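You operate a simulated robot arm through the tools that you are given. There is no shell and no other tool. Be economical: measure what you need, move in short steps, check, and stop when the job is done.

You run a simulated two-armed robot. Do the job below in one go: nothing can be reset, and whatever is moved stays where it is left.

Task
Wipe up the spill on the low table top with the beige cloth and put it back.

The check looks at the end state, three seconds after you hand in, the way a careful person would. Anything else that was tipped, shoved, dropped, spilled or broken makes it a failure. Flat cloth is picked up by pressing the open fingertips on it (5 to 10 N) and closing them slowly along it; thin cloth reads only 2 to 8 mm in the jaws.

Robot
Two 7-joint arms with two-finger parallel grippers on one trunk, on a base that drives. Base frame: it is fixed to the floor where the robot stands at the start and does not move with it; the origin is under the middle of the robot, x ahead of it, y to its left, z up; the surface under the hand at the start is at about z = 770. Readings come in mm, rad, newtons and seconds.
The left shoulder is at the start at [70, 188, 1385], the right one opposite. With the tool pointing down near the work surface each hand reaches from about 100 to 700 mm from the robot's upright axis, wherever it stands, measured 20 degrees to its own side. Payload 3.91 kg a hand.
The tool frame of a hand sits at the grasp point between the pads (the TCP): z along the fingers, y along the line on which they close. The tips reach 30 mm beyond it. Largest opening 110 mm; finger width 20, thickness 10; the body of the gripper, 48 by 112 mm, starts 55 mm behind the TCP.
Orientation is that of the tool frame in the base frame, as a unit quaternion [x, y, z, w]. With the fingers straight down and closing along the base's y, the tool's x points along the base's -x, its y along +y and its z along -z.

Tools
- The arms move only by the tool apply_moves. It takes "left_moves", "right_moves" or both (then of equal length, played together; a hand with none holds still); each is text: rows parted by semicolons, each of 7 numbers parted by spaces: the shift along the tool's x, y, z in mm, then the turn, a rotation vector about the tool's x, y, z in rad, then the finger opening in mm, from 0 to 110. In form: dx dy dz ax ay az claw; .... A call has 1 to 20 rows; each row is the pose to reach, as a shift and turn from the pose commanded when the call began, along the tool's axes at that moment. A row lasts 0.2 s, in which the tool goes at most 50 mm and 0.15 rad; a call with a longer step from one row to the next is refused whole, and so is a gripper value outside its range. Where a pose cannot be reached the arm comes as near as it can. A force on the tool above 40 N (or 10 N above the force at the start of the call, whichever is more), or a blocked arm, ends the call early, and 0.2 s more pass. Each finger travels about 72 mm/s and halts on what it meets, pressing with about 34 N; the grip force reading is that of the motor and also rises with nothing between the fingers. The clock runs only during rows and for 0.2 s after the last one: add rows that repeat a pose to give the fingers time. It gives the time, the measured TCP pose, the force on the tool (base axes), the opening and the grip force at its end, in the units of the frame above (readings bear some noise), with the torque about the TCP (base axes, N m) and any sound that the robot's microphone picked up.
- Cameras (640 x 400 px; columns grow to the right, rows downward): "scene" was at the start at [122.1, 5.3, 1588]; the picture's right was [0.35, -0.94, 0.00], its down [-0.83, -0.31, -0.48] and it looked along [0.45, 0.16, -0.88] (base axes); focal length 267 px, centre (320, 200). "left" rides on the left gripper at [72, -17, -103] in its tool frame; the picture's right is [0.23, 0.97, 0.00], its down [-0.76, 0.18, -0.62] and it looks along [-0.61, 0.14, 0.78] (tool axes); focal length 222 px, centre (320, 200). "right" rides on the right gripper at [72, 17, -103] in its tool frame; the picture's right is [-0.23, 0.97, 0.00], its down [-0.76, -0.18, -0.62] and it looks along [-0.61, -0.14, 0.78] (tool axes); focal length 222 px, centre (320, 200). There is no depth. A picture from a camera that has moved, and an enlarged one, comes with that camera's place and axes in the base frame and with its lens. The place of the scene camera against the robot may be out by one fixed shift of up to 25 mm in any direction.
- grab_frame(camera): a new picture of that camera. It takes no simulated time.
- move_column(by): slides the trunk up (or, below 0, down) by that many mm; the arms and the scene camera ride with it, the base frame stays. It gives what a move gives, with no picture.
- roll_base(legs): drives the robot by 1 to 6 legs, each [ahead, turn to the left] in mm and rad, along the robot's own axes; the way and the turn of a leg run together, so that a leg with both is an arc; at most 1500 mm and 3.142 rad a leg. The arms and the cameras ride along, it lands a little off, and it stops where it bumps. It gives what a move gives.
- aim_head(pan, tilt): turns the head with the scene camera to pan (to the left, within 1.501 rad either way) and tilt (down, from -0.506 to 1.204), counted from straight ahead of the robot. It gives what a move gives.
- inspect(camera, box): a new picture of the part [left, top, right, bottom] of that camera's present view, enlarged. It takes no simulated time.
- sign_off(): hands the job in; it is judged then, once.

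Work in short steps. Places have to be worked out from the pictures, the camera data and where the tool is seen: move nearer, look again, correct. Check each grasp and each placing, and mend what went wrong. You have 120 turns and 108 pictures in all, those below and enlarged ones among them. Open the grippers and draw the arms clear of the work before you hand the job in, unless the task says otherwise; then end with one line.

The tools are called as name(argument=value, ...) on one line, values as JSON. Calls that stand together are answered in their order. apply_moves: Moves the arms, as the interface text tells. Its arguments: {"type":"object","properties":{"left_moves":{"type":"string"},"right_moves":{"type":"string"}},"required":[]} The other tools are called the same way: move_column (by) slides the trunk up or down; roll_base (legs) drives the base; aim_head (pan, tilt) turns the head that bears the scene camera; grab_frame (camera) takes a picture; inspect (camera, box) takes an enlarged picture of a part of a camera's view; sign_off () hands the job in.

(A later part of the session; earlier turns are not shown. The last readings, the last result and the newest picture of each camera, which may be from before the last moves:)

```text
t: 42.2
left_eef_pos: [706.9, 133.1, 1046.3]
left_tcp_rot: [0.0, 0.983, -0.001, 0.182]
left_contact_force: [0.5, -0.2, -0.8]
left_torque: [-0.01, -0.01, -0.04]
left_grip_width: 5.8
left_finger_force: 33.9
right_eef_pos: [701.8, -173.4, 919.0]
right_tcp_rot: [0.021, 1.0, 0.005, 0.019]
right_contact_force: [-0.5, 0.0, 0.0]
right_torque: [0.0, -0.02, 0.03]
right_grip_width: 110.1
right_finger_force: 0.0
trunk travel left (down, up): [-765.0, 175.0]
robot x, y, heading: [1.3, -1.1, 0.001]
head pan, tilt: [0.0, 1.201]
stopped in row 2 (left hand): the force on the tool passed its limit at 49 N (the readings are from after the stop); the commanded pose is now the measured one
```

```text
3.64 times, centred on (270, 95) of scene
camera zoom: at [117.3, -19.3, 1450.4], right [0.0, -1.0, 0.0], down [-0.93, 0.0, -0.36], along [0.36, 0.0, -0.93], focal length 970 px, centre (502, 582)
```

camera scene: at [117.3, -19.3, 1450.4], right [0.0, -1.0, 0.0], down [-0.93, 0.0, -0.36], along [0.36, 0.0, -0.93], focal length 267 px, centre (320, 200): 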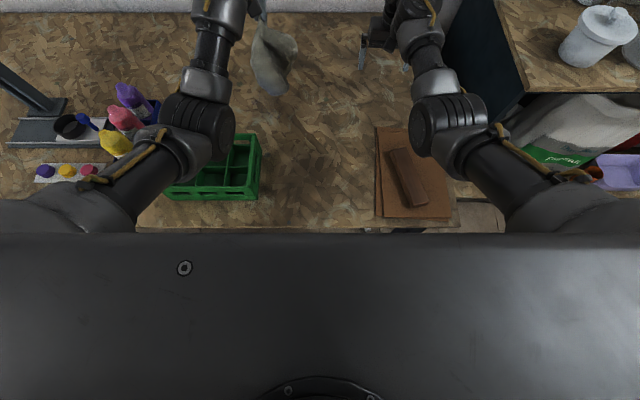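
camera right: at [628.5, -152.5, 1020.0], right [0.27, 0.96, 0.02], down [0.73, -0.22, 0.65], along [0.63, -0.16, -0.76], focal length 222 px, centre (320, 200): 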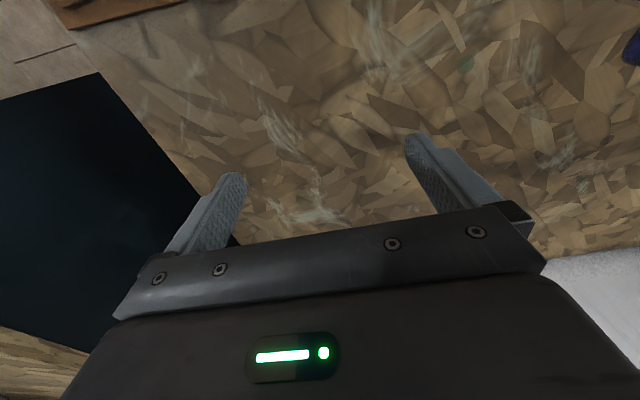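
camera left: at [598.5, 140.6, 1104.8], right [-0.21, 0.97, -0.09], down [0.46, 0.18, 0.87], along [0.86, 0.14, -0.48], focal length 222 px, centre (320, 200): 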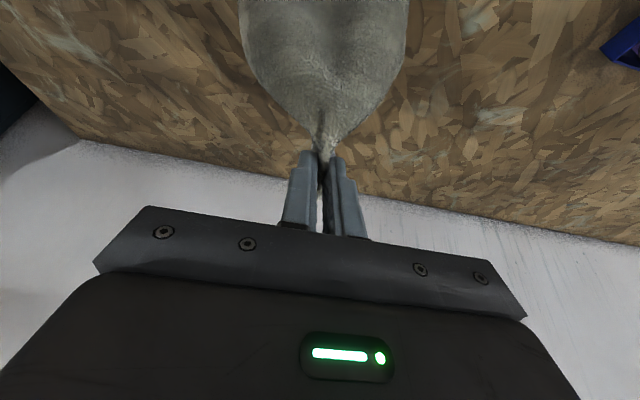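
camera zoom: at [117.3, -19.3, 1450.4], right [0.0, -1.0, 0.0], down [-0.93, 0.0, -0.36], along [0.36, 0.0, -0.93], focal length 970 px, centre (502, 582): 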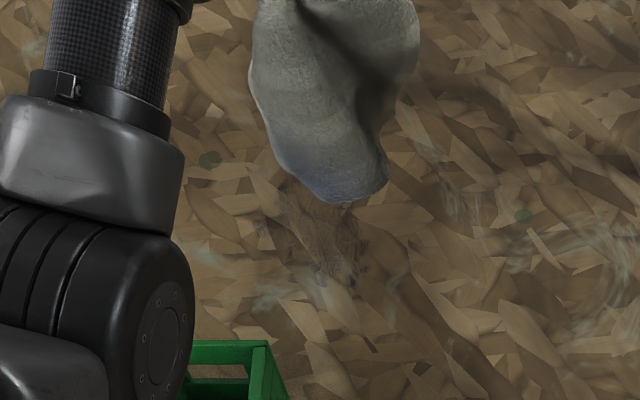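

Small blue remnants are left around (635, 156), and the arm jammed against itself. I back off and lower the cloth again toward that area, watching the elbow.

apply_moves(left_moves="0 15 0 0 0 0 0; 0 25 0 0 0 0 0; 33 25 30 0 0 0 0; 64 25 56 0 0 0 0; 86 25 85 0 0 0 0; 86 25 85 0 0 0 0")

grab_frame(camera="scene")

```text
t: 42.6
left_eef_pos: [708.6, 144.3, 1047.4]
left_tcp_rot: [-0.006, 0.983, -0.003, 0.184]
left_contact_force: [8.1, -6.0, -10.2]
left_torque: [0.58, -0.49, 0.78]
left_grip_width: 5.9
left_finger_force: 34.4
right_eef_pos: [703.4, -168.8, 919.4]
right_tcp_rot: [0.02, 1.0, 0.004, 0.02]
right_contact_force: [-0.6, 0.3, -0.3]
right_torque: [0.03, -0.01, 0.0]
right_grip_width: 110.0
right_finger_force: 0.1
trunk travel left (down, up): [-765.0, 175.0]
robot x, y, heading: [0.1, -1.1, -0.001]
head pan, tilt: [0.0, 1.201]
stopped in row 1 (left hand): the force on the tool passed its limit at 55 N (the readings are from after the stop); the commanded pose is now the measured one
```

```text
75 pictures are left
camera scene: at [117.3, -16.8, 1450.4], right [0.0, -1.0, 0.0], down [-0.93, 0.0, -0.36], along [0.36, 0.0, -0.93], focal length 267 px, centre (320, 200)
```

scene: 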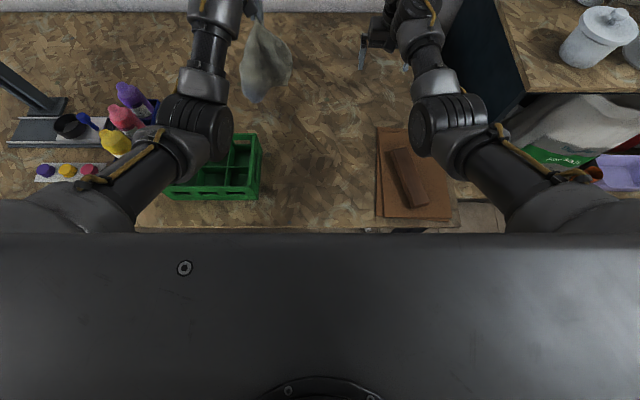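

The reaction points forward, down and right, so I relieve it in that direction: lower and slightly forward.

apply_moves(left_moves="-4 -3 12 0 0 0 0; -7 -3 24 0 0 0 0; -4.4 0 44.5 0 0 0 0; 15 5 69 0 0 0 0; 15 5 69 0 0 0 0")

grab_frame(camera="scene")

```text
t: 43.8
left_eef_pos: [717.9, 148.9, 975.8]
left_tcp_rot: [-0.006, 0.983, -0.002, 0.184]
left_contact_force: [-0.5, -0.5, -0.6]
left_torque: [-0.03, -0.04, -0.05]
left_grip_width: 6.3
left_finger_force: 33.9
right_eef_pos: [703.2, -170.9, 919.2]
right_tcp_rot: [0.02, 1.0, 0.005, 0.02]
right_contact_force: [0.3, -0.6, -0.1]
right_torque: [0.03, 0.02, 0.01]
right_grip_width: 110.1
right_finger_force: 0.0
trunk travel left (down, up): [-765.0, 175.0]
robot x, y, heading: [-4.8, -0.9, 0.001]
head pan, tilt: [0.0, 1.201]
```

```text
74 pictures are left
camera scene: at [117.2, -18.0, 1450.5], right [0.0, -1.0, 0.0], down [-0.93, 0.0, -0.36], along [0.36, 0.0, -0.93], focal length 267 px, centre (320, 200)
```

scene: 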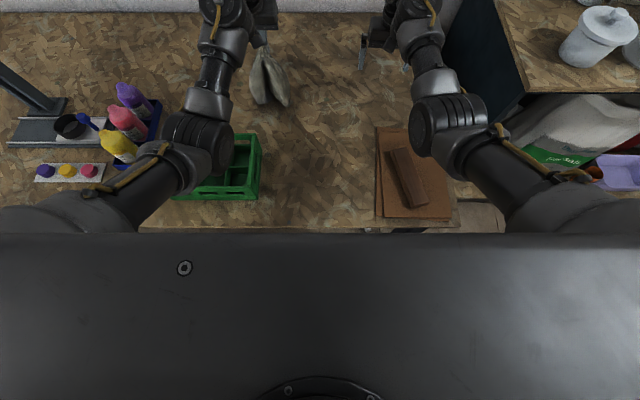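

Free again. I untilt the hand (tilt brings the gripper body toward the forearm) while coming down to about (680, 150, 920).

apply_moves(left_moves="4 0 2 0 0.08 0 0; 12 0 8 0 0.16 0 0; 22 0 15 0 0.24 0 0; 34 0 25 0 0.32 0 0; 48 0 38 0.01 0.37 0 0; 48 0 38 0.01 0.37 0 0")

grab_frame(camera="scene")

```text
t: 45.3
left_eef_pos: [687.5, 147.8, 925.5]
left_tcp_rot: [-0.006, 1.0, -0.009, 0.001]
left_contact_force: [4.3, -6.1, -12.5]
left_torque: [0.88, -0.41, 0.56]
left_grip_width: 6.1
left_finger_force: 33.8
right_eef_pos: [702.6, -171.3, 919.5]
right_tcp_rot: [0.022, 1.0, 0.005, 0.019]
right_contact_force: [-0.7, 0.7, -0.5]
right_torque: [-0.01, 0.0, 0.02]
right_grip_width: 109.9
right_finger_force: 0.0
trunk travel left (down, up): [-765.0, 175.0]
robot x, y, heading: [0.6, 2.6, -0.0]
head pan, tilt: [0.0, 1.201]
stopped in row 6 (left hand): the force on the tool passed its limit at 41 N (the readings are from after the stop); the commanded pose is now the measured one
```

```text
73 pictures are left
camera scene: at [117.3, -17.5, 1450.4], right [0.0, -1.0, 0.0], down [-0.93, 0.0, -0.36], along [0.36, 0.0, -0.93], focal length 267 px, centre (320, 200)
```

scene: 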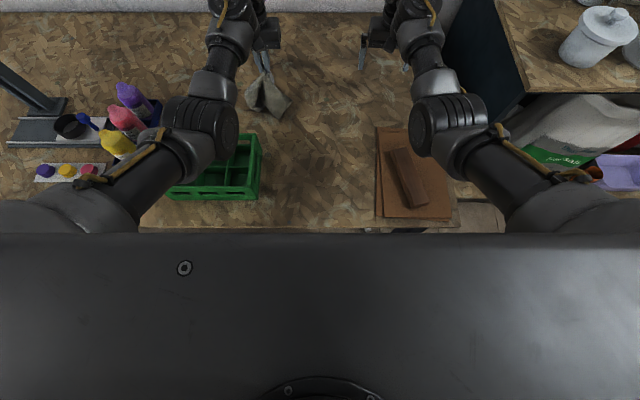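

The elbow has folded to a posture where the wrist jams when pulled in. I'll keep the arm extended with a light tilt and shift the base instead: first relieve the contact.

apply_moves(left_moves="-8 -2 4 0 -0.08 0 0; -16 -2 4 0 -0.16 0 0; -25 0 4 0 -0.25 0 0; -30 0 4 0 -0.3 0 0; -30 0 4 0 -0.3 0 0")

aim_head(pan=0.5, tilt=0.85)

grab_frame(camera="scene")

```text
t: 46.5
left_eef_pos: [718.2, 147.0, 921.7]
left_tcp_rot: [-0.007, 0.989, -0.007, 0.149]
left_contact_force: [0.6, -0.2, 0.3]
left_torque: [0.02, 0.11, -0.02]
left_grip_width: 6.2
left_finger_force: 34.4
right_eef_pos: [702.4, -171.1, 918.1]
right_tcp_rot: [0.021, 1.0, 0.005, 0.019]
right_contact_force: [0.0, -0.2, -0.5]
right_torque: [-0.02, -0.01, 0.01]
right_grip_width: 109.8
right_finger_force: 0.1
trunk travel left (down, up): [-765.0, 175.0]
robot x, y, heading: [-1.2, 4.4, -0.001]
head pan, tilt: [0.0, 1.201]
```

```text
t: 47.4
left_eef_pos: [718.0, 147.3, 922.4]
left_tcp_rot: [-0.007, 0.989, -0.008, 0.149]
left_contact_force: [0.2, 0.4, 0.9]
left_torque: [0.0, -0.01, -0.04]
left_grip_width: 6.2
left_finger_force: 34.0
right_eef_pos: [702.8, -169.8, 919.2]
right_tcp_rot: [0.02, 1.0, 0.004, 0.02]
right_contact_force: [-0.6, -0.3, -0.6]
right_torque: [0.01, -0.01, 0.02]
right_grip_width: 110.0
right_finger_force: 0.1
trunk travel left (down, up): [-765.0, 175.0]
robot x, y, heading: [-0.2, 0.2, 0.003]
head pan, tilt: [0.499, 0.85]
```

```text
72 pictures are left
camera scene: at [130.0, 19.8, 1474.1], right [0.48, -0.88, 0.0], down [-0.66, -0.36, -0.66], along [0.58, 0.32, -0.75], focal length 267 px, centre (320, 200)
```

scene: 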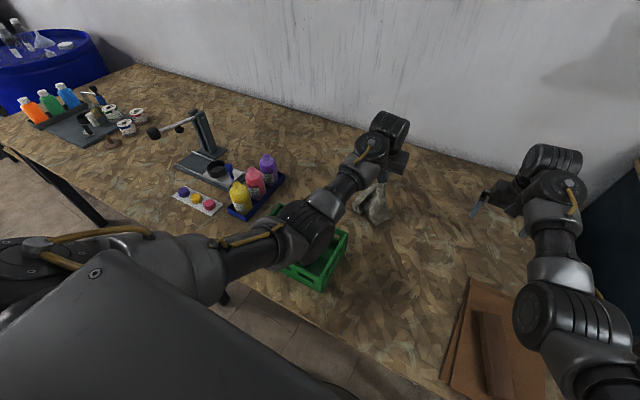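

Elbow stays well above the crate. I drive the base back 70 mm so the extended arm works around x≈640.

roll_base(legs=[[-70, 0]])

grab_frame(camera="scene")

```text
t: 48.5
left_eef_pos: [653.0, 148.0, 918.3]
left_tcp_rot: [-0.007, 0.989, -0.008, 0.147]
left_contact_force: [1.3, 0.1, 1.1]
left_torque: [-0.03, 0.04, -0.04]
left_grip_width: 6.1
left_finger_force: 33.6
right_eef_pos: [639.8, -170.1, 915.9]
right_tcp_rot: [0.021, 1.0, 0.005, 0.017]
right_contact_force: [0.6, 0.3, -0.2]
right_torque: [-0.01, 0.07, -0.01]
right_grip_width: 110.0
right_finger_force: 0.0
trunk travel left (down, up): [-765.0, 175.0]
robot x, y, heading: [-67.7, -0.2, 0.0]
head pan, tilt: [0.499, 0.85]
```

```text
71 pictures are left
camera scene: at [69.8, 20.0, 1473.8], right [0.48, -0.88, 0.0], down [-0.66, -0.36, -0.66], along [0.57, 0.32, -0.75], focal length 267 px, centre (320, 200)
```

scene: 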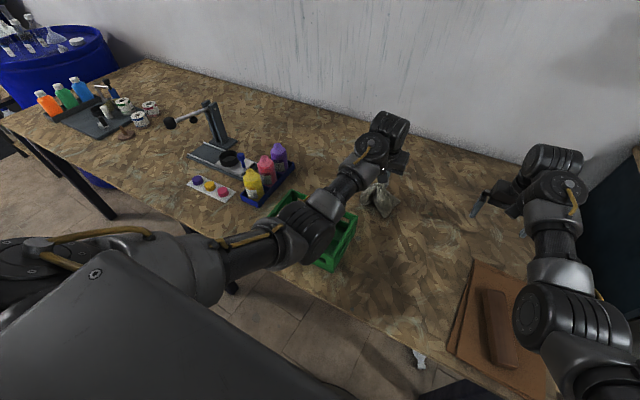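

Lowering onto the smear region.

apply_moves(left_moves="8 2 26 0 0 0 0; 16 4 51 0 0 0 0; 24 8 77 0 0 0 0; 29 8 95 0 0 0 0; 31 8 102 0 0 0 0; 31 8 102 0 0 0 0")

grab_frame(camera="left")

```text
t: 49.9
left_eef_pos: [649.8, 154.1, 817.8]
left_tcp_rot: [-0.008, 0.989, -0.007, 0.15]
left_contact_force: [-0.7, -0.6, 3.6]
left_torque: [-0.02, 0.04, -0.05]
left_grip_width: 5.9
left_finger_force: 34.2
right_eef_pos: [633.5, -170.1, 920.4]
right_tcp_rot: [0.02, 1.0, 0.005, 0.021]
right_contact_force: [0.7, 0.8, 0.1]
right_torque: [0.01, 0.01, 0.0]
right_grip_width: 109.8
right_finger_force: 0.1
trunk travel left (down, up): [-765.0, 175.0]
robot x, y, heading: [-71.1, 0.4, 0.005]
head pan, tilt: [0.499, 0.85]
```

```text
70 pictures are left
camera left: at [548.8, 136.9, 896.4], right [-0.23, 0.97, -0.08], down [0.54, 0.2, 0.82], along [0.81, 0.14, -0.57], focal length 222 px, centre (320, 200)
```

left: 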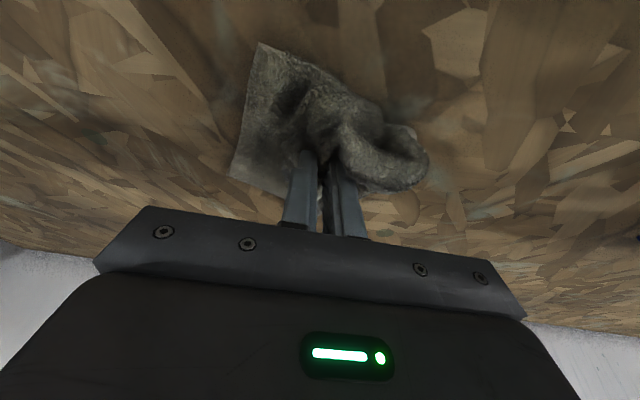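

Wad is right over the area. I press a bit more and wipe.

apply_moves(left_moves="1 0 4 0 0 0 0; 20 0 -2 0 0 0 0; 29 0 -5 0 0 0 0; 20 20 -2 0 0 0 0; 1 30 4 0 0 0 0; -28 30 13 0 0 0 0; -40 15 16.5 0 0 0 0; -28 0 13 0 0 0 0; 1 0 4 0 0 0 0; 29 -15 -5 0 0 0 0; 20 -35 -2 0 0 0 0; -8 -35 6.5 0 0 0 0; -37 -25 15.5 0 0 0 0; -28 5 13 0 0 0 0; -8 10 6.5 0 0 0 0; 25 15 -3.5 0 0 0 0; 25 -10 -3.5 0 0 0 0; 1 -10 4 0 0 0 0; -30 10 13.5 0 0 0 0; -30 10 13.5 0 0 0 0")

```text
t: 52.0
left_eef_pos: [634.4, 131.8, 810.7]
left_tcp_rot: [0.021, 0.99, 0.004, 0.14]
left_contact_force: [-2.6, -0.6, 9.0]
left_torque: [0.15, 0.03, 0.07]
left_grip_width: 6.1
left_finger_force: 33.9
left hand out of reach, approached as far as the arm can: row 9
right_eef_pos: [630.0, -172.6, 922.6]
right_tcp_rot: [0.021, 1.0, 0.007, 0.021]
right_contact_force: [-0.1, -0.5, 0.2]
right_torque: [0.01, 0.02, -0.02]
right_grip_width: 110.2
right_finger_force: 0.1
trunk travel left (down, up): [-765.0, 175.0]
robot x, y, heading: [-70.8, -1.8, 0.0]
head pan, tilt: [0.499, 0.85]
stopped in row 10 (left hand): the force on the tool passed its limit at 219 N (the readings are from after the stop); the commanded pose is now the measured one
```

A hard internal jam ended that. I check the scene to see what the arm met.

grab_frame(camera="scene")

inspect(camera="scene", box=[240, 90, 460, 290])

```text
69 pictures are left
camera scene: at [56.7, 16.5, 1474.6], right [0.48, -0.88, 0.0], down [-0.66, -0.36, -0.66], along [0.58, 0.32, -0.75], focal length 267 px, centre (320, 200)
```

scene: 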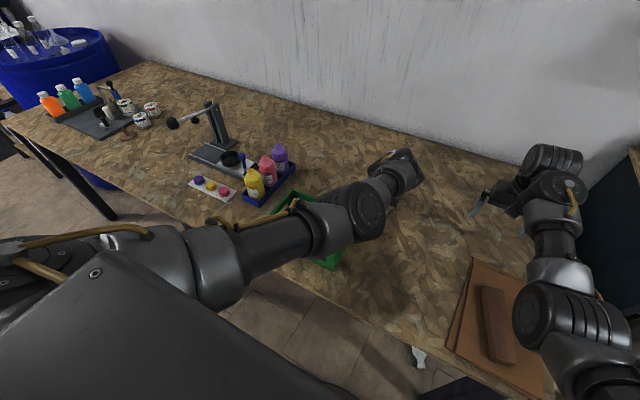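

```text
2.00 times, centred on (350, 190) of scene
camera zoom: at [56.7, 16.5, 1474.6], right [0.48, -0.88, 0.0], down [-0.66, -0.36, -0.66], along [0.58, 0.32, -0.75], focal length 534 px, centre (260, 220)
```

zoom: 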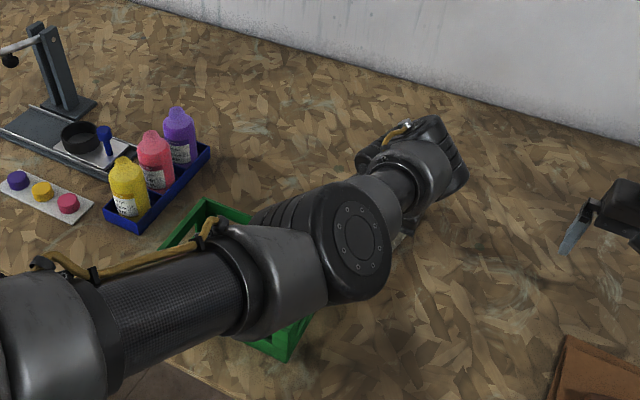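

The elbow swung inward; current force is only the table press. I lift the hand gently to free everything and look again.

apply_moves(left_moves="-3 0 -10 0 0 0 0; -9 0 -28 0 0 0 0; -18 0 -58 0 0 0 0; -30 0 -96 0 0 0 0; -30 0 -96 0 0 0 0")

grab_frame(camera="scene")

grab_frame(camera="left")

```text
t: 53.2
left_eef_pos: [639.3, 133.4, 908.4]
left_tcp_rot: [0.022, 0.99, 0.002, 0.137]
left_contact_force: [0.2, -0.6, -0.3]
left_torque: [0.04, 0.02, 0.0]
left_grip_width: 6.1
left_finger_force: 34.5
right_eef_pos: [633.9, -169.8, 919.9]
right_tcp_rot: [0.02, 1.0, 0.005, 0.021]
right_contact_force: [0.7, 0.1, -0.1]
right_torque: [-0.01, 0.0, -0.03]
right_grip_width: 110.1
right_finger_force: 0.0
trunk travel left (down, up): [-765.0, 175.0]
robot x, y, heading: [-68.5, -0.9, 0.004]
head pan, tilt: [0.499, 0.85]
```

```text
67 pictures are left
camera scene: at [62.2, 20.6, 1474.0], right [0.48, -0.88, 0.0], down [-0.66, -0.36, -0.66], along [0.58, 0.32, -0.75], focal length 267 px, centre (320, 200)
```

scene: 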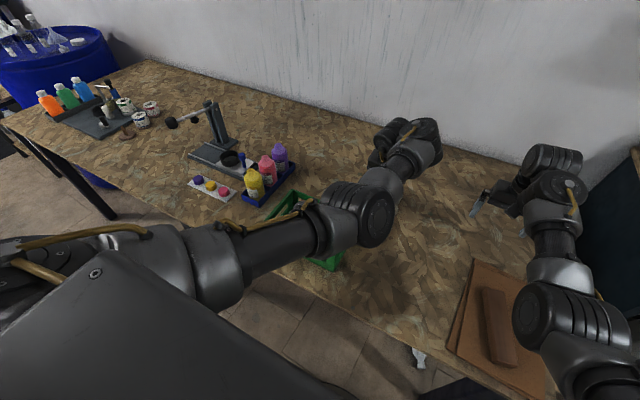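

```text
66 pictures are left
camera left: at [539.0, 119.5, 989.4], right [-0.18, 0.98, -0.05], down [0.57, 0.15, 0.81], along [0.8, 0.11, -0.59], focal length 222 px, centre (320, 200)
```

left: 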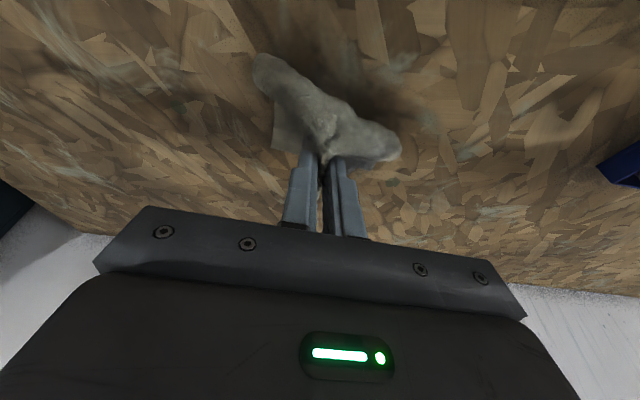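

Free. I raise further and look at the table for remaining blue.

apply_moves(left_moves="-9 0 -32 0 0 0 0; -18 0 -64 0 0 0 0; -26 0 -96 0 0 0 0; -35 0 -125 0 0 0 0; -35 0 -125 0 0 0 0")

grab_frame(camera="scene")

grab_frame(camera="left")

grab_frame(camera="right")

```text
t: 54.0
left_eef_pos: [640.4, 137.8, 1012.0]
left_tcp_rot: [0.026, 0.988, 0.015, 0.148]
left_contact_force: [45.1, 20.9, -95.2]
left_torque: [0.21, -5.84, -1.09]
left_grip_width: 6.0
left_finger_force: 34.2
right_eef_pos: [632.2, -169.6, 920.6]
right_tcp_rot: [0.02, 1.0, 0.005, 0.02]
right_contact_force: [0.5, 0.4, 0.0]
right_torque: [-0.02, 0.04, 0.02]
right_grip_width: 109.8
right_finger_force: 0.1
trunk travel left (down, up): [-765.0, 175.0]
robot x, y, heading: [-66.9, -0.9, -0.001]
head pan, tilt: [0.499, 0.85]
stopped in row 4 (left hand): the force on the tool passed its limit at 282 N (the readings are from after the stop); the commanded pose is now the measured one
```

```text
65 pictures are left
camera scene: at [60.7, 19.0, 1474.2], right [0.48, -0.88, 0.0], down [-0.66, -0.36, -0.66], along [0.58, 0.32, -0.75], focal length 267 px, centre (320, 200)
```

scene: 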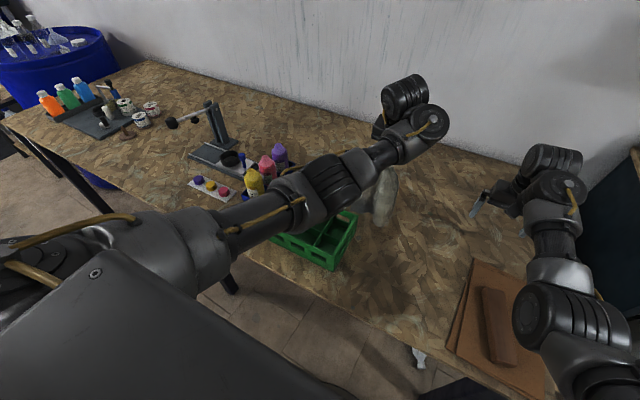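

```text
64 pictures are left
camera left: at [539.1, 122.0, 1089.0], right [-0.17, 0.98, -0.03], down [0.55, 0.12, 0.82], along [0.82, 0.12, -0.56], focal length 222 px, centre (320, 200)
```

left: 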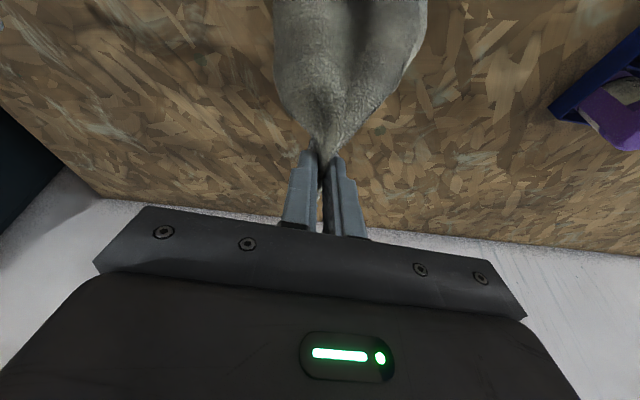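

```text
63 pictures are left
camera right: at [558.2, -151.4, 1021.5], right [0.27, 0.96, 0.02], down [0.73, -0.21, 0.65], along [0.63, -0.16, -0.76], focal length 222 px, centre (320, 200)
```

right: 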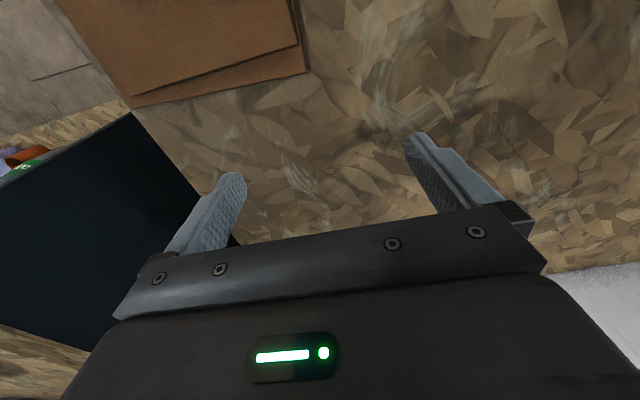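

The crate is untouched; it's again the forearm against the gripper. I relieve forward/down, then raise the trunk so the forearm slopes downward and the wrist opens.

apply_moves(left_moves="-8 3 8 0 0 0 0; -16 6 15 0 0 0 0; -24 10 23 0 0 0 0; -24 10 23 0 0 0 0")

move_column(by=120)

grab_frame(camera="scene")

```text
t: 55.0
left_eef_pos: [670.5, 146.3, 995.1]
left_tcp_rot: [0.028, 0.989, 0.012, 0.145]
left_contact_force: [0.7, 0.4, 0.1]
left_torque: [-0.03, 0.0, 0.06]
left_grip_width: 6.1
left_finger_force: 33.6
right_eef_pos: [633.3, -169.6, 919.4]
right_tcp_rot: [0.02, 1.0, 0.006, 0.02]
right_contact_force: [-0.1, -0.2, 0.5]
right_torque: [-0.01, -0.01, 0.02]
right_grip_width: 110.1
right_finger_force: 0.1
trunk travel left (down, up): [-765.0, 175.0]
robot x, y, heading: [-69.2, -0.1, 0.001]
head pan, tilt: [0.499, 0.85]
```

```text
t: 56.5
left_eef_pos: [671.3, 147.5, 1114.2]
left_tcp_rot: [0.026, 0.989, 0.013, 0.145]
left_contact_force: [-2.0, -0.2, -0.4]
left_torque: [-0.02, 0.02, 0.04]
left_grip_width: 6.2
left_finger_force: 33.8
right_eef_pos: [634.3, -169.5, 1040.6]
right_tcp_rot: [0.02, 1.0, 0.005, 0.02]
right_contact_force: [0.2, 0.3, 0.1]
right_torque: [0.0, -0.02, 0.04]
right_grip_width: 109.8
right_finger_force: 0.1
trunk travel left (down, up): [-885.0, 55.0]
robot x, y, heading: [-72.4, -0.2, -0.003]
head pan, tilt: [0.499, 0.85]
```

```text
62 pictures are left
camera scene: at [62.0, 20.0, 1594.1], right [0.48, -0.88, 0.0], down [-0.66, -0.36, -0.66], along [0.58, 0.32, -0.75], focal length 267 px, centre (320, 200)
```

scene: 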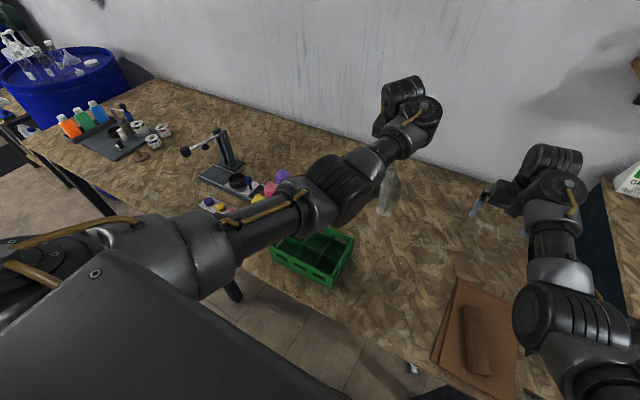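

Hand is free. I zoom on the wiped area.

inspect(camera="scene", box=[320, 150, 460, 260])

```text
3.64 times, centred on (390, 205) of scene
camera zoom: at [62.0, 20.0, 1594.1], right [0.48, -0.88, 0.0], down [-0.66, -0.36, -0.66], along [0.58, 0.32, -0.75], focal length 970 px, centre (66, 182)
```

zoom: 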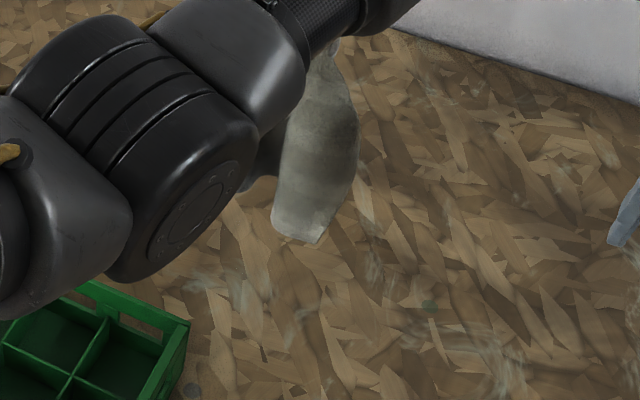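

The visible area looks clean so far. With the trunk up, I test moving the hand inward (−y) and a little down in small steps.

apply_moves(left_moves="0 -15 10 0 0 0 0; 5 -30 20 0 0 0 0; 10 -45 30 0 0 0 0; 15 -60 40 0 0 0 0; 15 -80 40 0 0 0 0; 15 -100 40 0 0 0 0; 15 -100 40 0 0 0 0")

grab_frame(camera="scene")

inspect(camera="scene", box=[300, 150, 440, 260])

```text
t: 58.1
left_eef_pos: [663.8, 48.6, 1070.2]
left_tcp_rot: [0.026, 0.989, 0.013, 0.145]
left_contact_force: [-0.5, 0.2, -0.2]
left_torque: [-0.07, 0.01, 0.06]
left_grip_width: 6.1
left_finger_force: 34.2
right_eef_pos: [632.8, -168.6, 1041.0]
right_tcp_rot: [0.021, 1.0, 0.006, 0.02]
right_contact_force: [-1.0, -0.1, 0.5]
right_torque: [0.02, -0.02, 0.0]
right_grip_width: 110.0
right_finger_force: 0.0
trunk travel left (down, up): [-885.0, 55.0]
robot x, y, heading: [-70.2, 3.7, 0.004]
head pan, tilt: [0.499, 0.85]
```

```text
60 pictures are left
camera scene: at [61.8, 20.5, 1594.1], right [0.48, -0.88, 0.0], down [-0.66, -0.36, -0.66], along [0.58, 0.32, -0.75], focal length 267 px, centre (320, 200)
```

scene: 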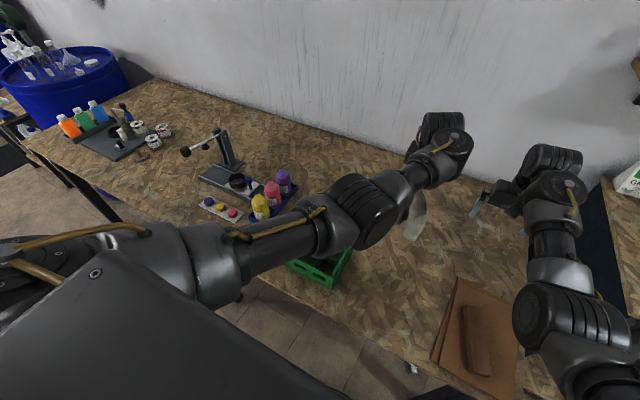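

```text
3.64 times, centred on (370, 205) of scene
camera zoom: at [61.8, 20.5, 1594.1], right [0.48, -0.88, 0.0], down [-0.66, -0.36, -0.66], along [0.58, 0.32, -0.75], focal length 970 px, centre (138, 182)
```

zoom: 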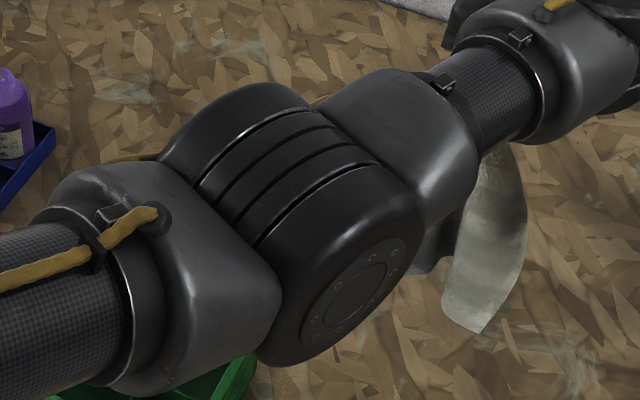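

I check the wiped area with the right camera.

grab_frame(camera="right")

inspect(camera="right", box=[440, 0, 640, 150])

```text
58 pictures are left
camera right: at [559.1, -150.4, 1141.3], right [0.27, 0.96, 0.02], down [0.73, -0.21, 0.65], along [0.63, -0.16, -0.76], focal length 222 px, centre (320, 200)
```

right: 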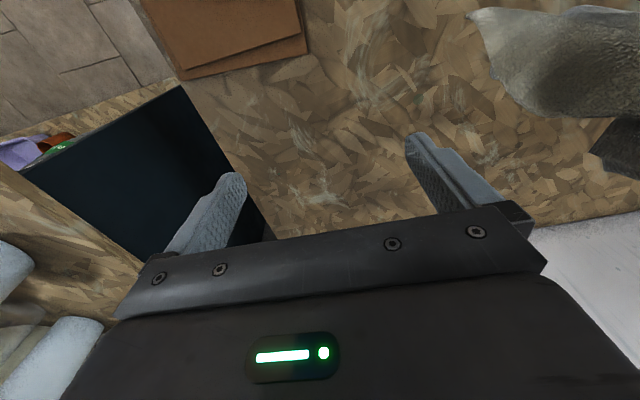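

```text
2.67 times, centred on (540, 75) of right
camera zoom: at [559.1, -150.4, 1141.3], right [0.27, 0.96, 0.02], down [0.73, -0.21, 0.65], along [0.63, -0.16, -0.76], focal length 592 px, centre (-267, 533)
```

zoom: 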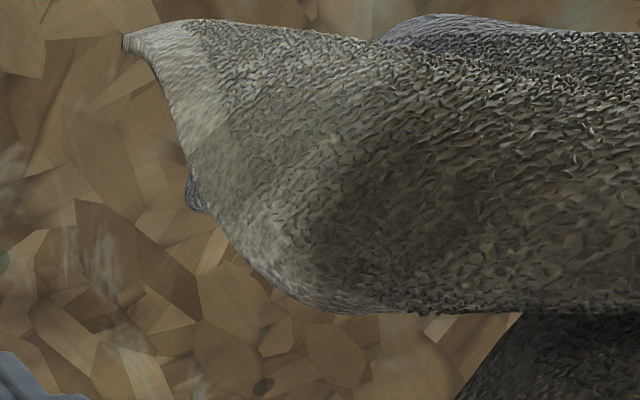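

Cloth hides it. I drive back 150 mm (towards the laying position anyway), and look with the left camera and the head.

roll_base(legs=[[-150, 0]])

grab_frame(camera="left")

grab_frame(camera="scene")

```text
t: 59.4
left_eef_pos: [580.4, 64.1, 1077.0]
left_tcp_rot: [0.018, 0.988, 0.013, 0.151]
left_contact_force: [0.9, -0.2, -0.2]
left_torque: [-0.04, -0.02, 0.02]
left_grip_width: 6.1
left_finger_force: 33.8
right_eef_pos: [551.9, -151.9, 1046.1]
right_tcp_rot: [0.01, 1.0, 0.007, 0.024]
right_contact_force: [0.2, -0.4, -0.8]
right_torque: [-0.01, -0.03, 0.01]
right_grip_width: 110.1
right_finger_force: 0.2
trunk travel left (down, up): [-885.0, 55.0]
robot x, y, heading: [-150.6, 6.9, 0.026]
head pan, tilt: [0.499, 0.85]
stopped in leg 1: the robot was blocked; the commanded pose is now the measured one
```

```text
56 pictures are left
camera left: at [478.3, 46.3, 1153.8], right [-0.18, 0.98, -0.04], down [0.54, 0.13, 0.83], along [0.82, 0.13, -0.56], focal length 222 px, centre (320, 200)
```

left: 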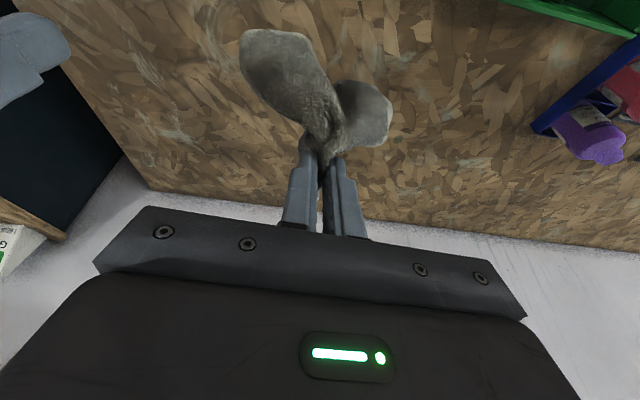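

```text
55 pictures are left
camera scene: at [-17.2, 30.8, 1594.3], right [0.5, -0.87, 0.0], down [-0.65, -0.38, -0.66], along [0.57, 0.33, -0.75], focal length 267 px, centre (320, 200)
```

scene: 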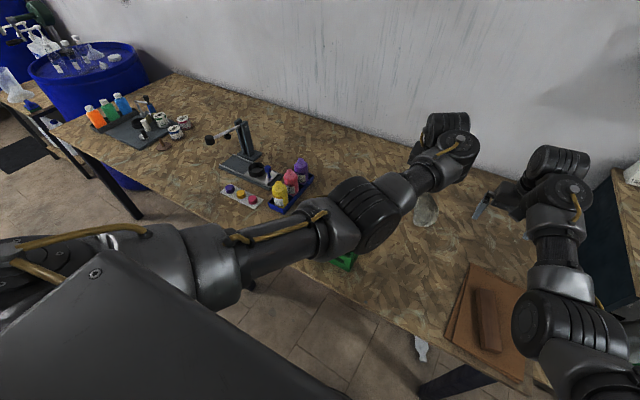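

The base was blocked behind at −150. I check what it met, and zoom the left view on the wiped area.

inspect(camera="left", box=[300, 20, 480, 170])

aim_head(pan=-1.5, tilt=0.9)

grab_frame(camera="scene")

aim_head(pan=1.5, tilt=0.9)

grab_frame(camera="scene")

```text
2.67 times, centred on (390, 95) of left
camera zoom: at [478.3, 46.3, 1153.8], right [-0.18, 0.98, -0.04], down [0.54, 0.13, 0.83], along [0.82, 0.13, -0.56], focal length 592 px, centre (133, 480)
```

zoom: 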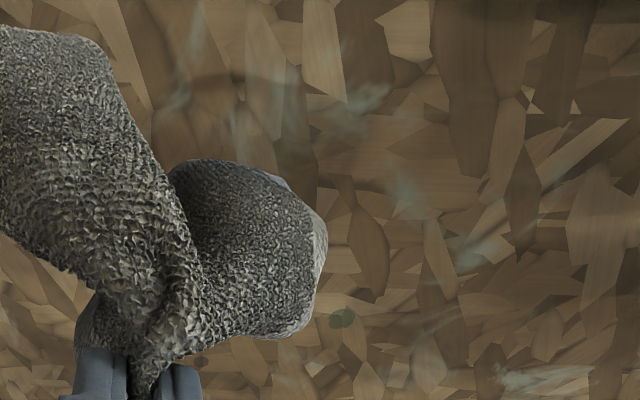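

```text
t: 61.3
left_eef_pos: [580.7, 64.9, 1075.4]
left_tcp_rot: [0.018, 0.988, 0.013, 0.15]
left_contact_force: [-0.2, 0.8, 0.1]
left_torque: [-0.03, 0.03, 0.0]
left_grip_width: 6.0
left_finger_force: 34.4
right_eef_pos: [553.6, -148.8, 1044.6]
right_tcp_rot: [0.009, 1.0, 0.005, 0.025]
right_contact_force: [0.2, 0.7, 0.5]
right_torque: [0.0, -0.02, -0.01]
right_grip_width: 110.0
right_finger_force: 0.0
trunk travel left (down, up): [-885.0, 55.0]
robot x, y, heading: [-146.0, 9.8, 0.028]
head pan, tilt: [-1.499, 0.901]
```

```text
53 pictures are left
camera scene: at [-76.4, -81.0, 1590.3], right [-1.0, -0.1, 0.0], down [-0.08, 0.78, -0.62], along [0.06, -0.62, -0.78], focal length 267 px, centre (320, 200)
```

scene: 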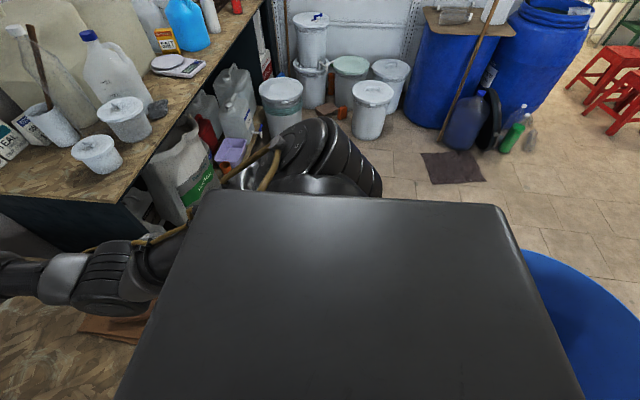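

```text
t: 63.9
left_eef_pos: [581.1, 64.8, 1076.9]
left_tcp_rot: [0.019, 0.988, 0.012, 0.151]
left_contact_force: [0.4, -0.3, 0.4]
left_torque: [-0.03, 0.0, 0.01]
left_grip_width: 6.0
left_finger_force: 33.9
right_eef_pos: [553.5, -149.2, 1044.7]
right_tcp_rot: [0.01, 1.0, 0.006, 0.024]
right_contact_force: [-0.2, -0.2, 0.1]
right_torque: [0.0, 0.02, -0.02]
right_grip_width: 109.7
right_finger_force: 0.0
trunk travel left (down, up): [-885.0, 55.0]
robot x, y, heading: [-146.3, 10.2, 0.028]
head pan, tilt: [1.499, 0.901]
```

```text
52 pictures are left
camera scene: at [-80.1, 69.2, 1590.3], right [1.0, -0.05, 0.0], down [-0.04, -0.78, -0.62], along [0.03, 0.62, -0.78], focal length 267 px, centre (320, 200)
```

scene: 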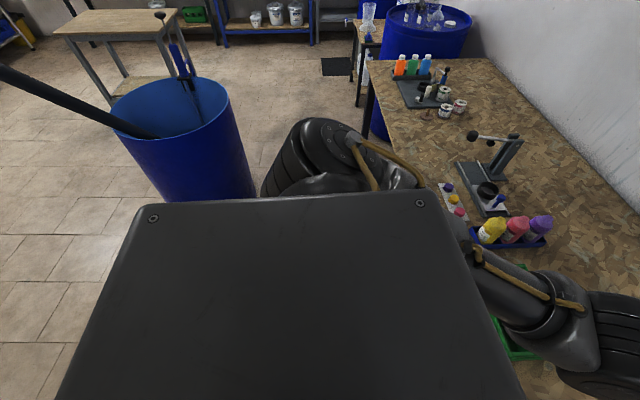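

It touched the big blue drum at right-rear; I pull off it by 30 mm and straighten the heading, then look at the spill place again.

roll_base(legs=[[30, -0.028]])

apply_moves(left_moves="3 -15 2 0 0.03 0 0; 8 -30 4 0 0.06 0 0; 12 -45 6 0 0.1 0 0; 16 -55 8 0 0.14 0 0; 16 -55 8 0 0.14 0 0")

grab_frame(camera="left")

```text
t: 64.7
left_eef_pos: [606.3, 44.6, 1079.8]
left_tcp_rot: [0.032, 0.987, 0.008, 0.155]
left_contact_force: [1.6, 1.0, 0.2]
left_torque: [-0.04, -0.02, 0.09]
left_grip_width: 6.2
left_finger_force: 34.1
right_eef_pos: [571.8, -167.9, 1048.7]
right_tcp_rot: [0.024, 0.999, 0.005, 0.027]
right_contact_force: [-0.5, 0.8, 0.0]
right_torque: [-0.03, 0.0, -0.04]
right_grip_width: 109.8
right_finger_force: 0.0
trunk travel left (down, up): [-885.0, 55.0]
robot x, y, heading: [-116.5, 11.8, -0.004]
head pan, tilt: [1.499, 0.901]
```

```text
t: 65.9
left_eef_pos: [594.8, -9.4, 1061.9]
left_tcp_rot: [0.031, 0.996, 0.012, 0.083]
left_contact_force: [-0.4, 0.4, 0.2]
left_torque: [-0.02, -0.04, 0.11]
left_grip_width: 5.9
left_finger_force: 34.1
right_eef_pos: [575.6, -168.0, 1048.1]
right_tcp_rot: [0.024, 0.999, 0.005, 0.026]
right_contact_force: [-0.2, 0.2, -0.4]
right_torque: [0.0, -0.02, 0.04]
right_grip_width: 110.2
right_finger_force: 0.1
trunk travel left (down, up): [-885.0, 55.0]
robot x, y, heading: [-115.6, 12.8, -0.001]
head pan, tilt: [1.499, 0.901]
```

```text
51 pictures are left
camera left: at [503.5, -24.5, 1153.7], right [-0.17, 0.99, -0.01], down [0.66, 0.12, 0.74], along [0.74, 0.12, -0.67], focal length 222 px, centre (320, 200)
```

left: 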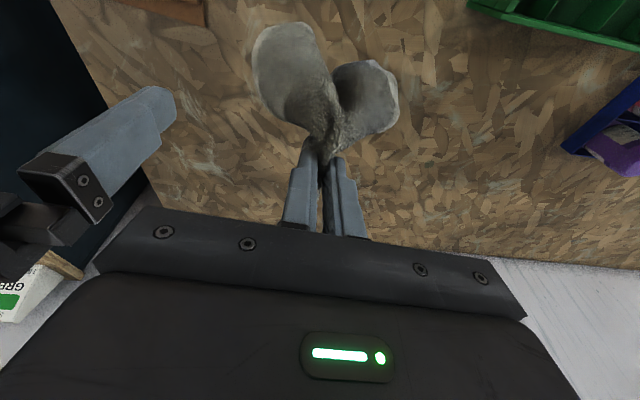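

Spill place is now at about pixel (394, 141), beside the cloth. I zoom in.

inspect(camera="left", box=[340, 60, 500, 190])

aim_head(pan=0.1, tilt=0.95)

grab_frame(camera="scene")

```text
3.08 times, centred on (420, 125) of left
camera zoom: at [503.5, -24.5, 1153.7], right [-0.17, 0.99, -0.01], down [0.66, 0.12, 0.74], along [0.74, 0.12, -0.67], focal length 684 px, centre (12, 431)
```

zoom: 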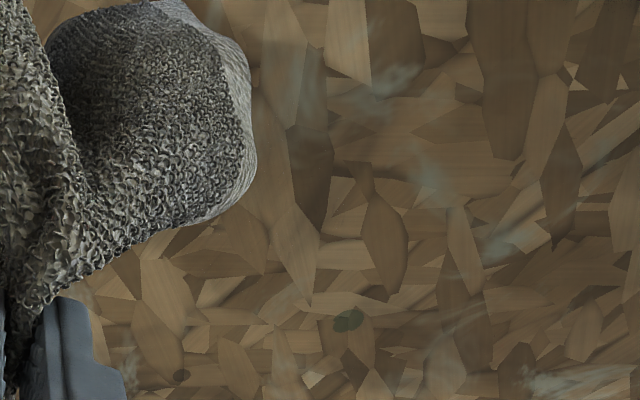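

```text
t: 67.5
left_eef_pos: [595.2, -10.6, 1061.4]
left_tcp_rot: [0.03, 0.996, 0.012, 0.082]
left_contact_force: [-0.3, -0.4, -0.4]
left_torque: [-0.03, -0.05, 0.06]
left_grip_width: 5.9
left_finger_force: 34.2
right_eef_pos: [577.4, -168.9, 1047.2]
right_tcp_rot: [0.024, 0.999, 0.005, 0.025]
right_contact_force: [0.1, -0.4, -0.1]
right_torque: [-0.01, 0.0, -0.01]
right_grip_width: 110.1
right_finger_force: 0.0
trunk travel left (down, up): [-885.0, 55.0]
robot x, y, heading: [-113.9, 11.4, -0.002]
head pan, tilt: [0.099, 0.949]
```

```text
49 pictures are left
camera scene: at [19.1, -0.1, 1586.6], right [0.1, -1.0, 0.0], down [-0.81, -0.08, -0.58], along [0.58, 0.06, -0.81], focal length 267 px, centre (320, 200)
```

scene: 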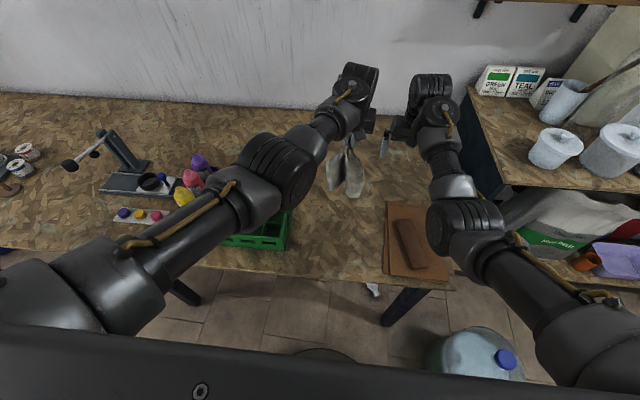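

The table looks clean there. Now I pull the hand back (x≈485) in small steps toward the start of laying.

apply_moves(left_moves="18 2 0 0 0 0 0; 36 4 0 0 0 0 0; 55 6 -1 0 0 0 0; 74 8 -2 0 0 0 0; 93 8 -3 0 0 0 0; 111 8 -3 0 0 0 0; 111 8 -3 0 0 0 0")

grab_frame(camera="scene")

```text
t: 69.0
left_eef_pos: [484.7, 4.5, 1046.7]
left_tcp_rot: [0.031, 0.996, 0.013, 0.083]
left_contact_force: [0.2, 0.1, 0.3]
left_torque: [-0.03, -0.05, 0.09]
left_grip_width: 6.1
left_finger_force: 34.2
right_eef_pos: [576.1, -168.6, 1046.8]
right_tcp_rot: [0.024, 0.999, 0.006, 0.025]
right_contact_force: [0.5, -0.3, -0.5]
right_torque: [0.0, 0.01, 0.04]
right_grip_width: 109.8
right_finger_force: 0.1
trunk travel left (down, up): [-885.0, 55.0]
robot x, y, heading: [-113.7, 15.3, -0.002]
head pan, tilt: [0.099, 0.949]
```

```text
48 pictures are left
camera scene: at [19.1, -0.3, 1586.6], right [0.1, -1.0, 0.0], down [-0.81, -0.08, -0.58], along [0.58, 0.06, -0.81], focal length 267 px, centre (320, 200)
```

scene: 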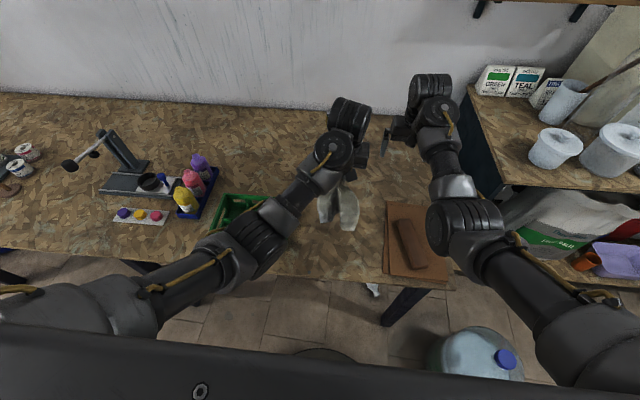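

Good, no jam. Continue back to x≈380.

apply_moves(left_moves="18 0 -2 0 0 0 0; 36 -2 -4 0 0 0 0; 55 -4 -7 0 0 0 0; 74 -6 -10 0 0 0 0; 93 -6 -14 0 0 0 0; 105 -6 -17 0 0 0 0; 105 -6 -17 0 0 0 0")

grab_frame(camera="scene")

grab_frame(camera="left")

```text
t: 70.7
left_eef_pos: [405.2, -7.1, 1019.7]
left_tcp_rot: [0.031, 0.996, 0.011, 0.084]
left_contact_force: [0.3, 0.8, -0.7]
left_torque: [-0.03, 0.0, 0.05]
left_grip_width: 6.1
left_finger_force: 33.9
left hand out of reach, approached as far as the arm can: row 3, 4, 5, 6, 7
right_eef_pos: [576.1, -168.6, 1046.1]
right_tcp_rot: [0.024, 0.999, 0.005, 0.026]
right_contact_force: [0.0, -0.2, -0.2]
right_torque: [-0.03, 0.02, 0.02]
right_grip_width: 110.0
right_finger_force: 0.0
trunk travel left (down, up): [-885.0, 55.0]
robot x, y, heading: [-115.5, 11.6, -0.003]
head pan, tilt: [0.099, 0.949]
```

```text
47 pictures are left
camera scene: at [19.0, -0.6, 1586.6], right [0.1, -1.0, 0.0], down [-0.81, -0.08, -0.58], along [0.58, 0.06, -0.81], focal length 267 px, centre (320, 200)
```

scene: 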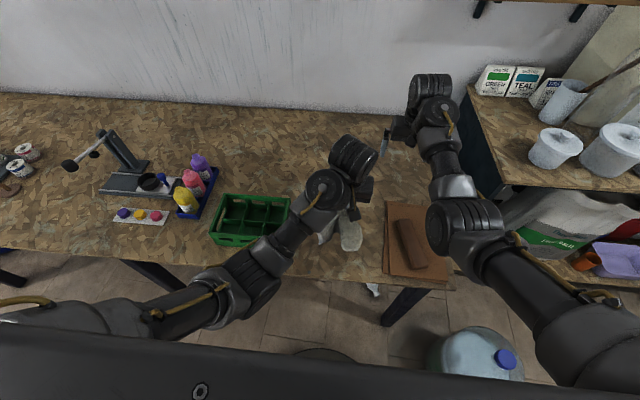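

```text
46 pictures are left
camera left: at [313.4, -21.8, 1111.4], right [-0.17, 0.99, -0.01], down [0.66, 0.12, 0.75], along [0.74, 0.12, -0.67], focal length 222 px, centre (320, 200)
```

left: 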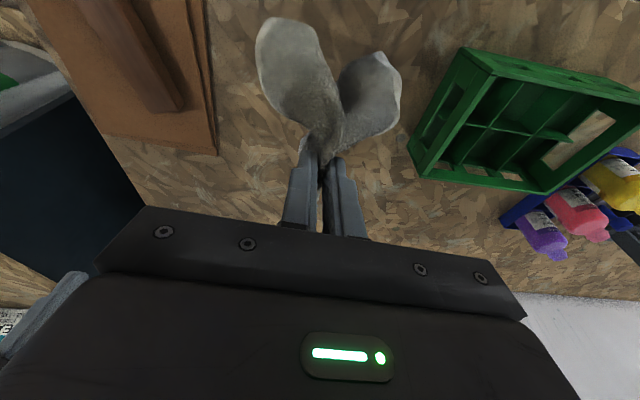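

Crate and the rest are in place. Arm limit is here; I back the base 22 mm (short of the drum) so the tail lands nearer to the original edge.

roll_base(legs=[[-22, 0]])

apply_moves(left_moves="0 3 10 0 0 0 0; 0 6 25 0 0 0 0; 0 6 40 0 0 0 0; 0 6 40 0 0 0 0")

grab_frame(camera="scene")

```text
t: 71.5
left_eef_pos: [387.0, -6.7, 1019.4]
left_tcp_rot: [0.03, 0.996, 0.012, 0.081]
left_contact_force: [1.1, -0.1, -1.0]
left_torque: [-0.04, 0.01, 0.06]
left_grip_width: 6.3
left_finger_force: 33.9
right_eef_pos: [558.8, -167.6, 1044.1]
right_tcp_rot: [0.023, 0.999, 0.005, 0.023]
right_contact_force: [-0.1, 0.6, -0.3]
right_torque: [0.02, 0.04, 0.0]
right_grip_width: 110.0
right_finger_force: 0.0
trunk travel left (down, up): [-885.0, 55.0]
robot x, y, heading: [-133.3, 13.7, -0.002]
head pan, tilt: [0.099, 0.949]
```

```text
t: 72.5
left_eef_pos: [390.3, 0.5, 982.8]
left_tcp_rot: [0.029, 0.996, 0.011, 0.084]
left_contact_force: [-0.5, 0.1, -0.5]
left_torque: [-0.03, -0.01, 0.09]
left_grip_width: 6.0
left_finger_force: 33.4
right_eef_pos: [555.0, -168.6, 1045.5]
right_tcp_rot: [0.024, 0.999, 0.006, 0.025]
right_contact_force: [0.7, -0.2, 0.5]
right_torque: [0.0, -0.01, 0.01]
right_grip_width: 109.7
right_finger_force: 0.1
trunk travel left (down, up): [-885.0, 55.0]
robot x, y, heading: [-137.4, 10.2, -0.001]
head pan, tilt: [0.099, 0.949]
```

```text
45 pictures are left
camera scene: at [-2.7, -0.1, 1586.6], right [0.1, -1.0, 0.0], down [-0.81, -0.08, -0.58], along [0.58, 0.06, -0.81], focal length 267 px, centre (320, 200)
```

scene: 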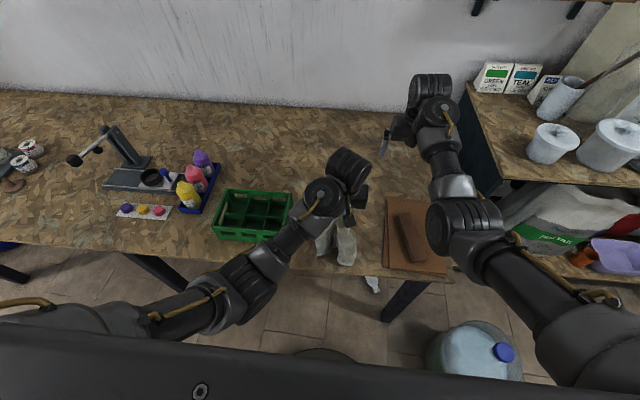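

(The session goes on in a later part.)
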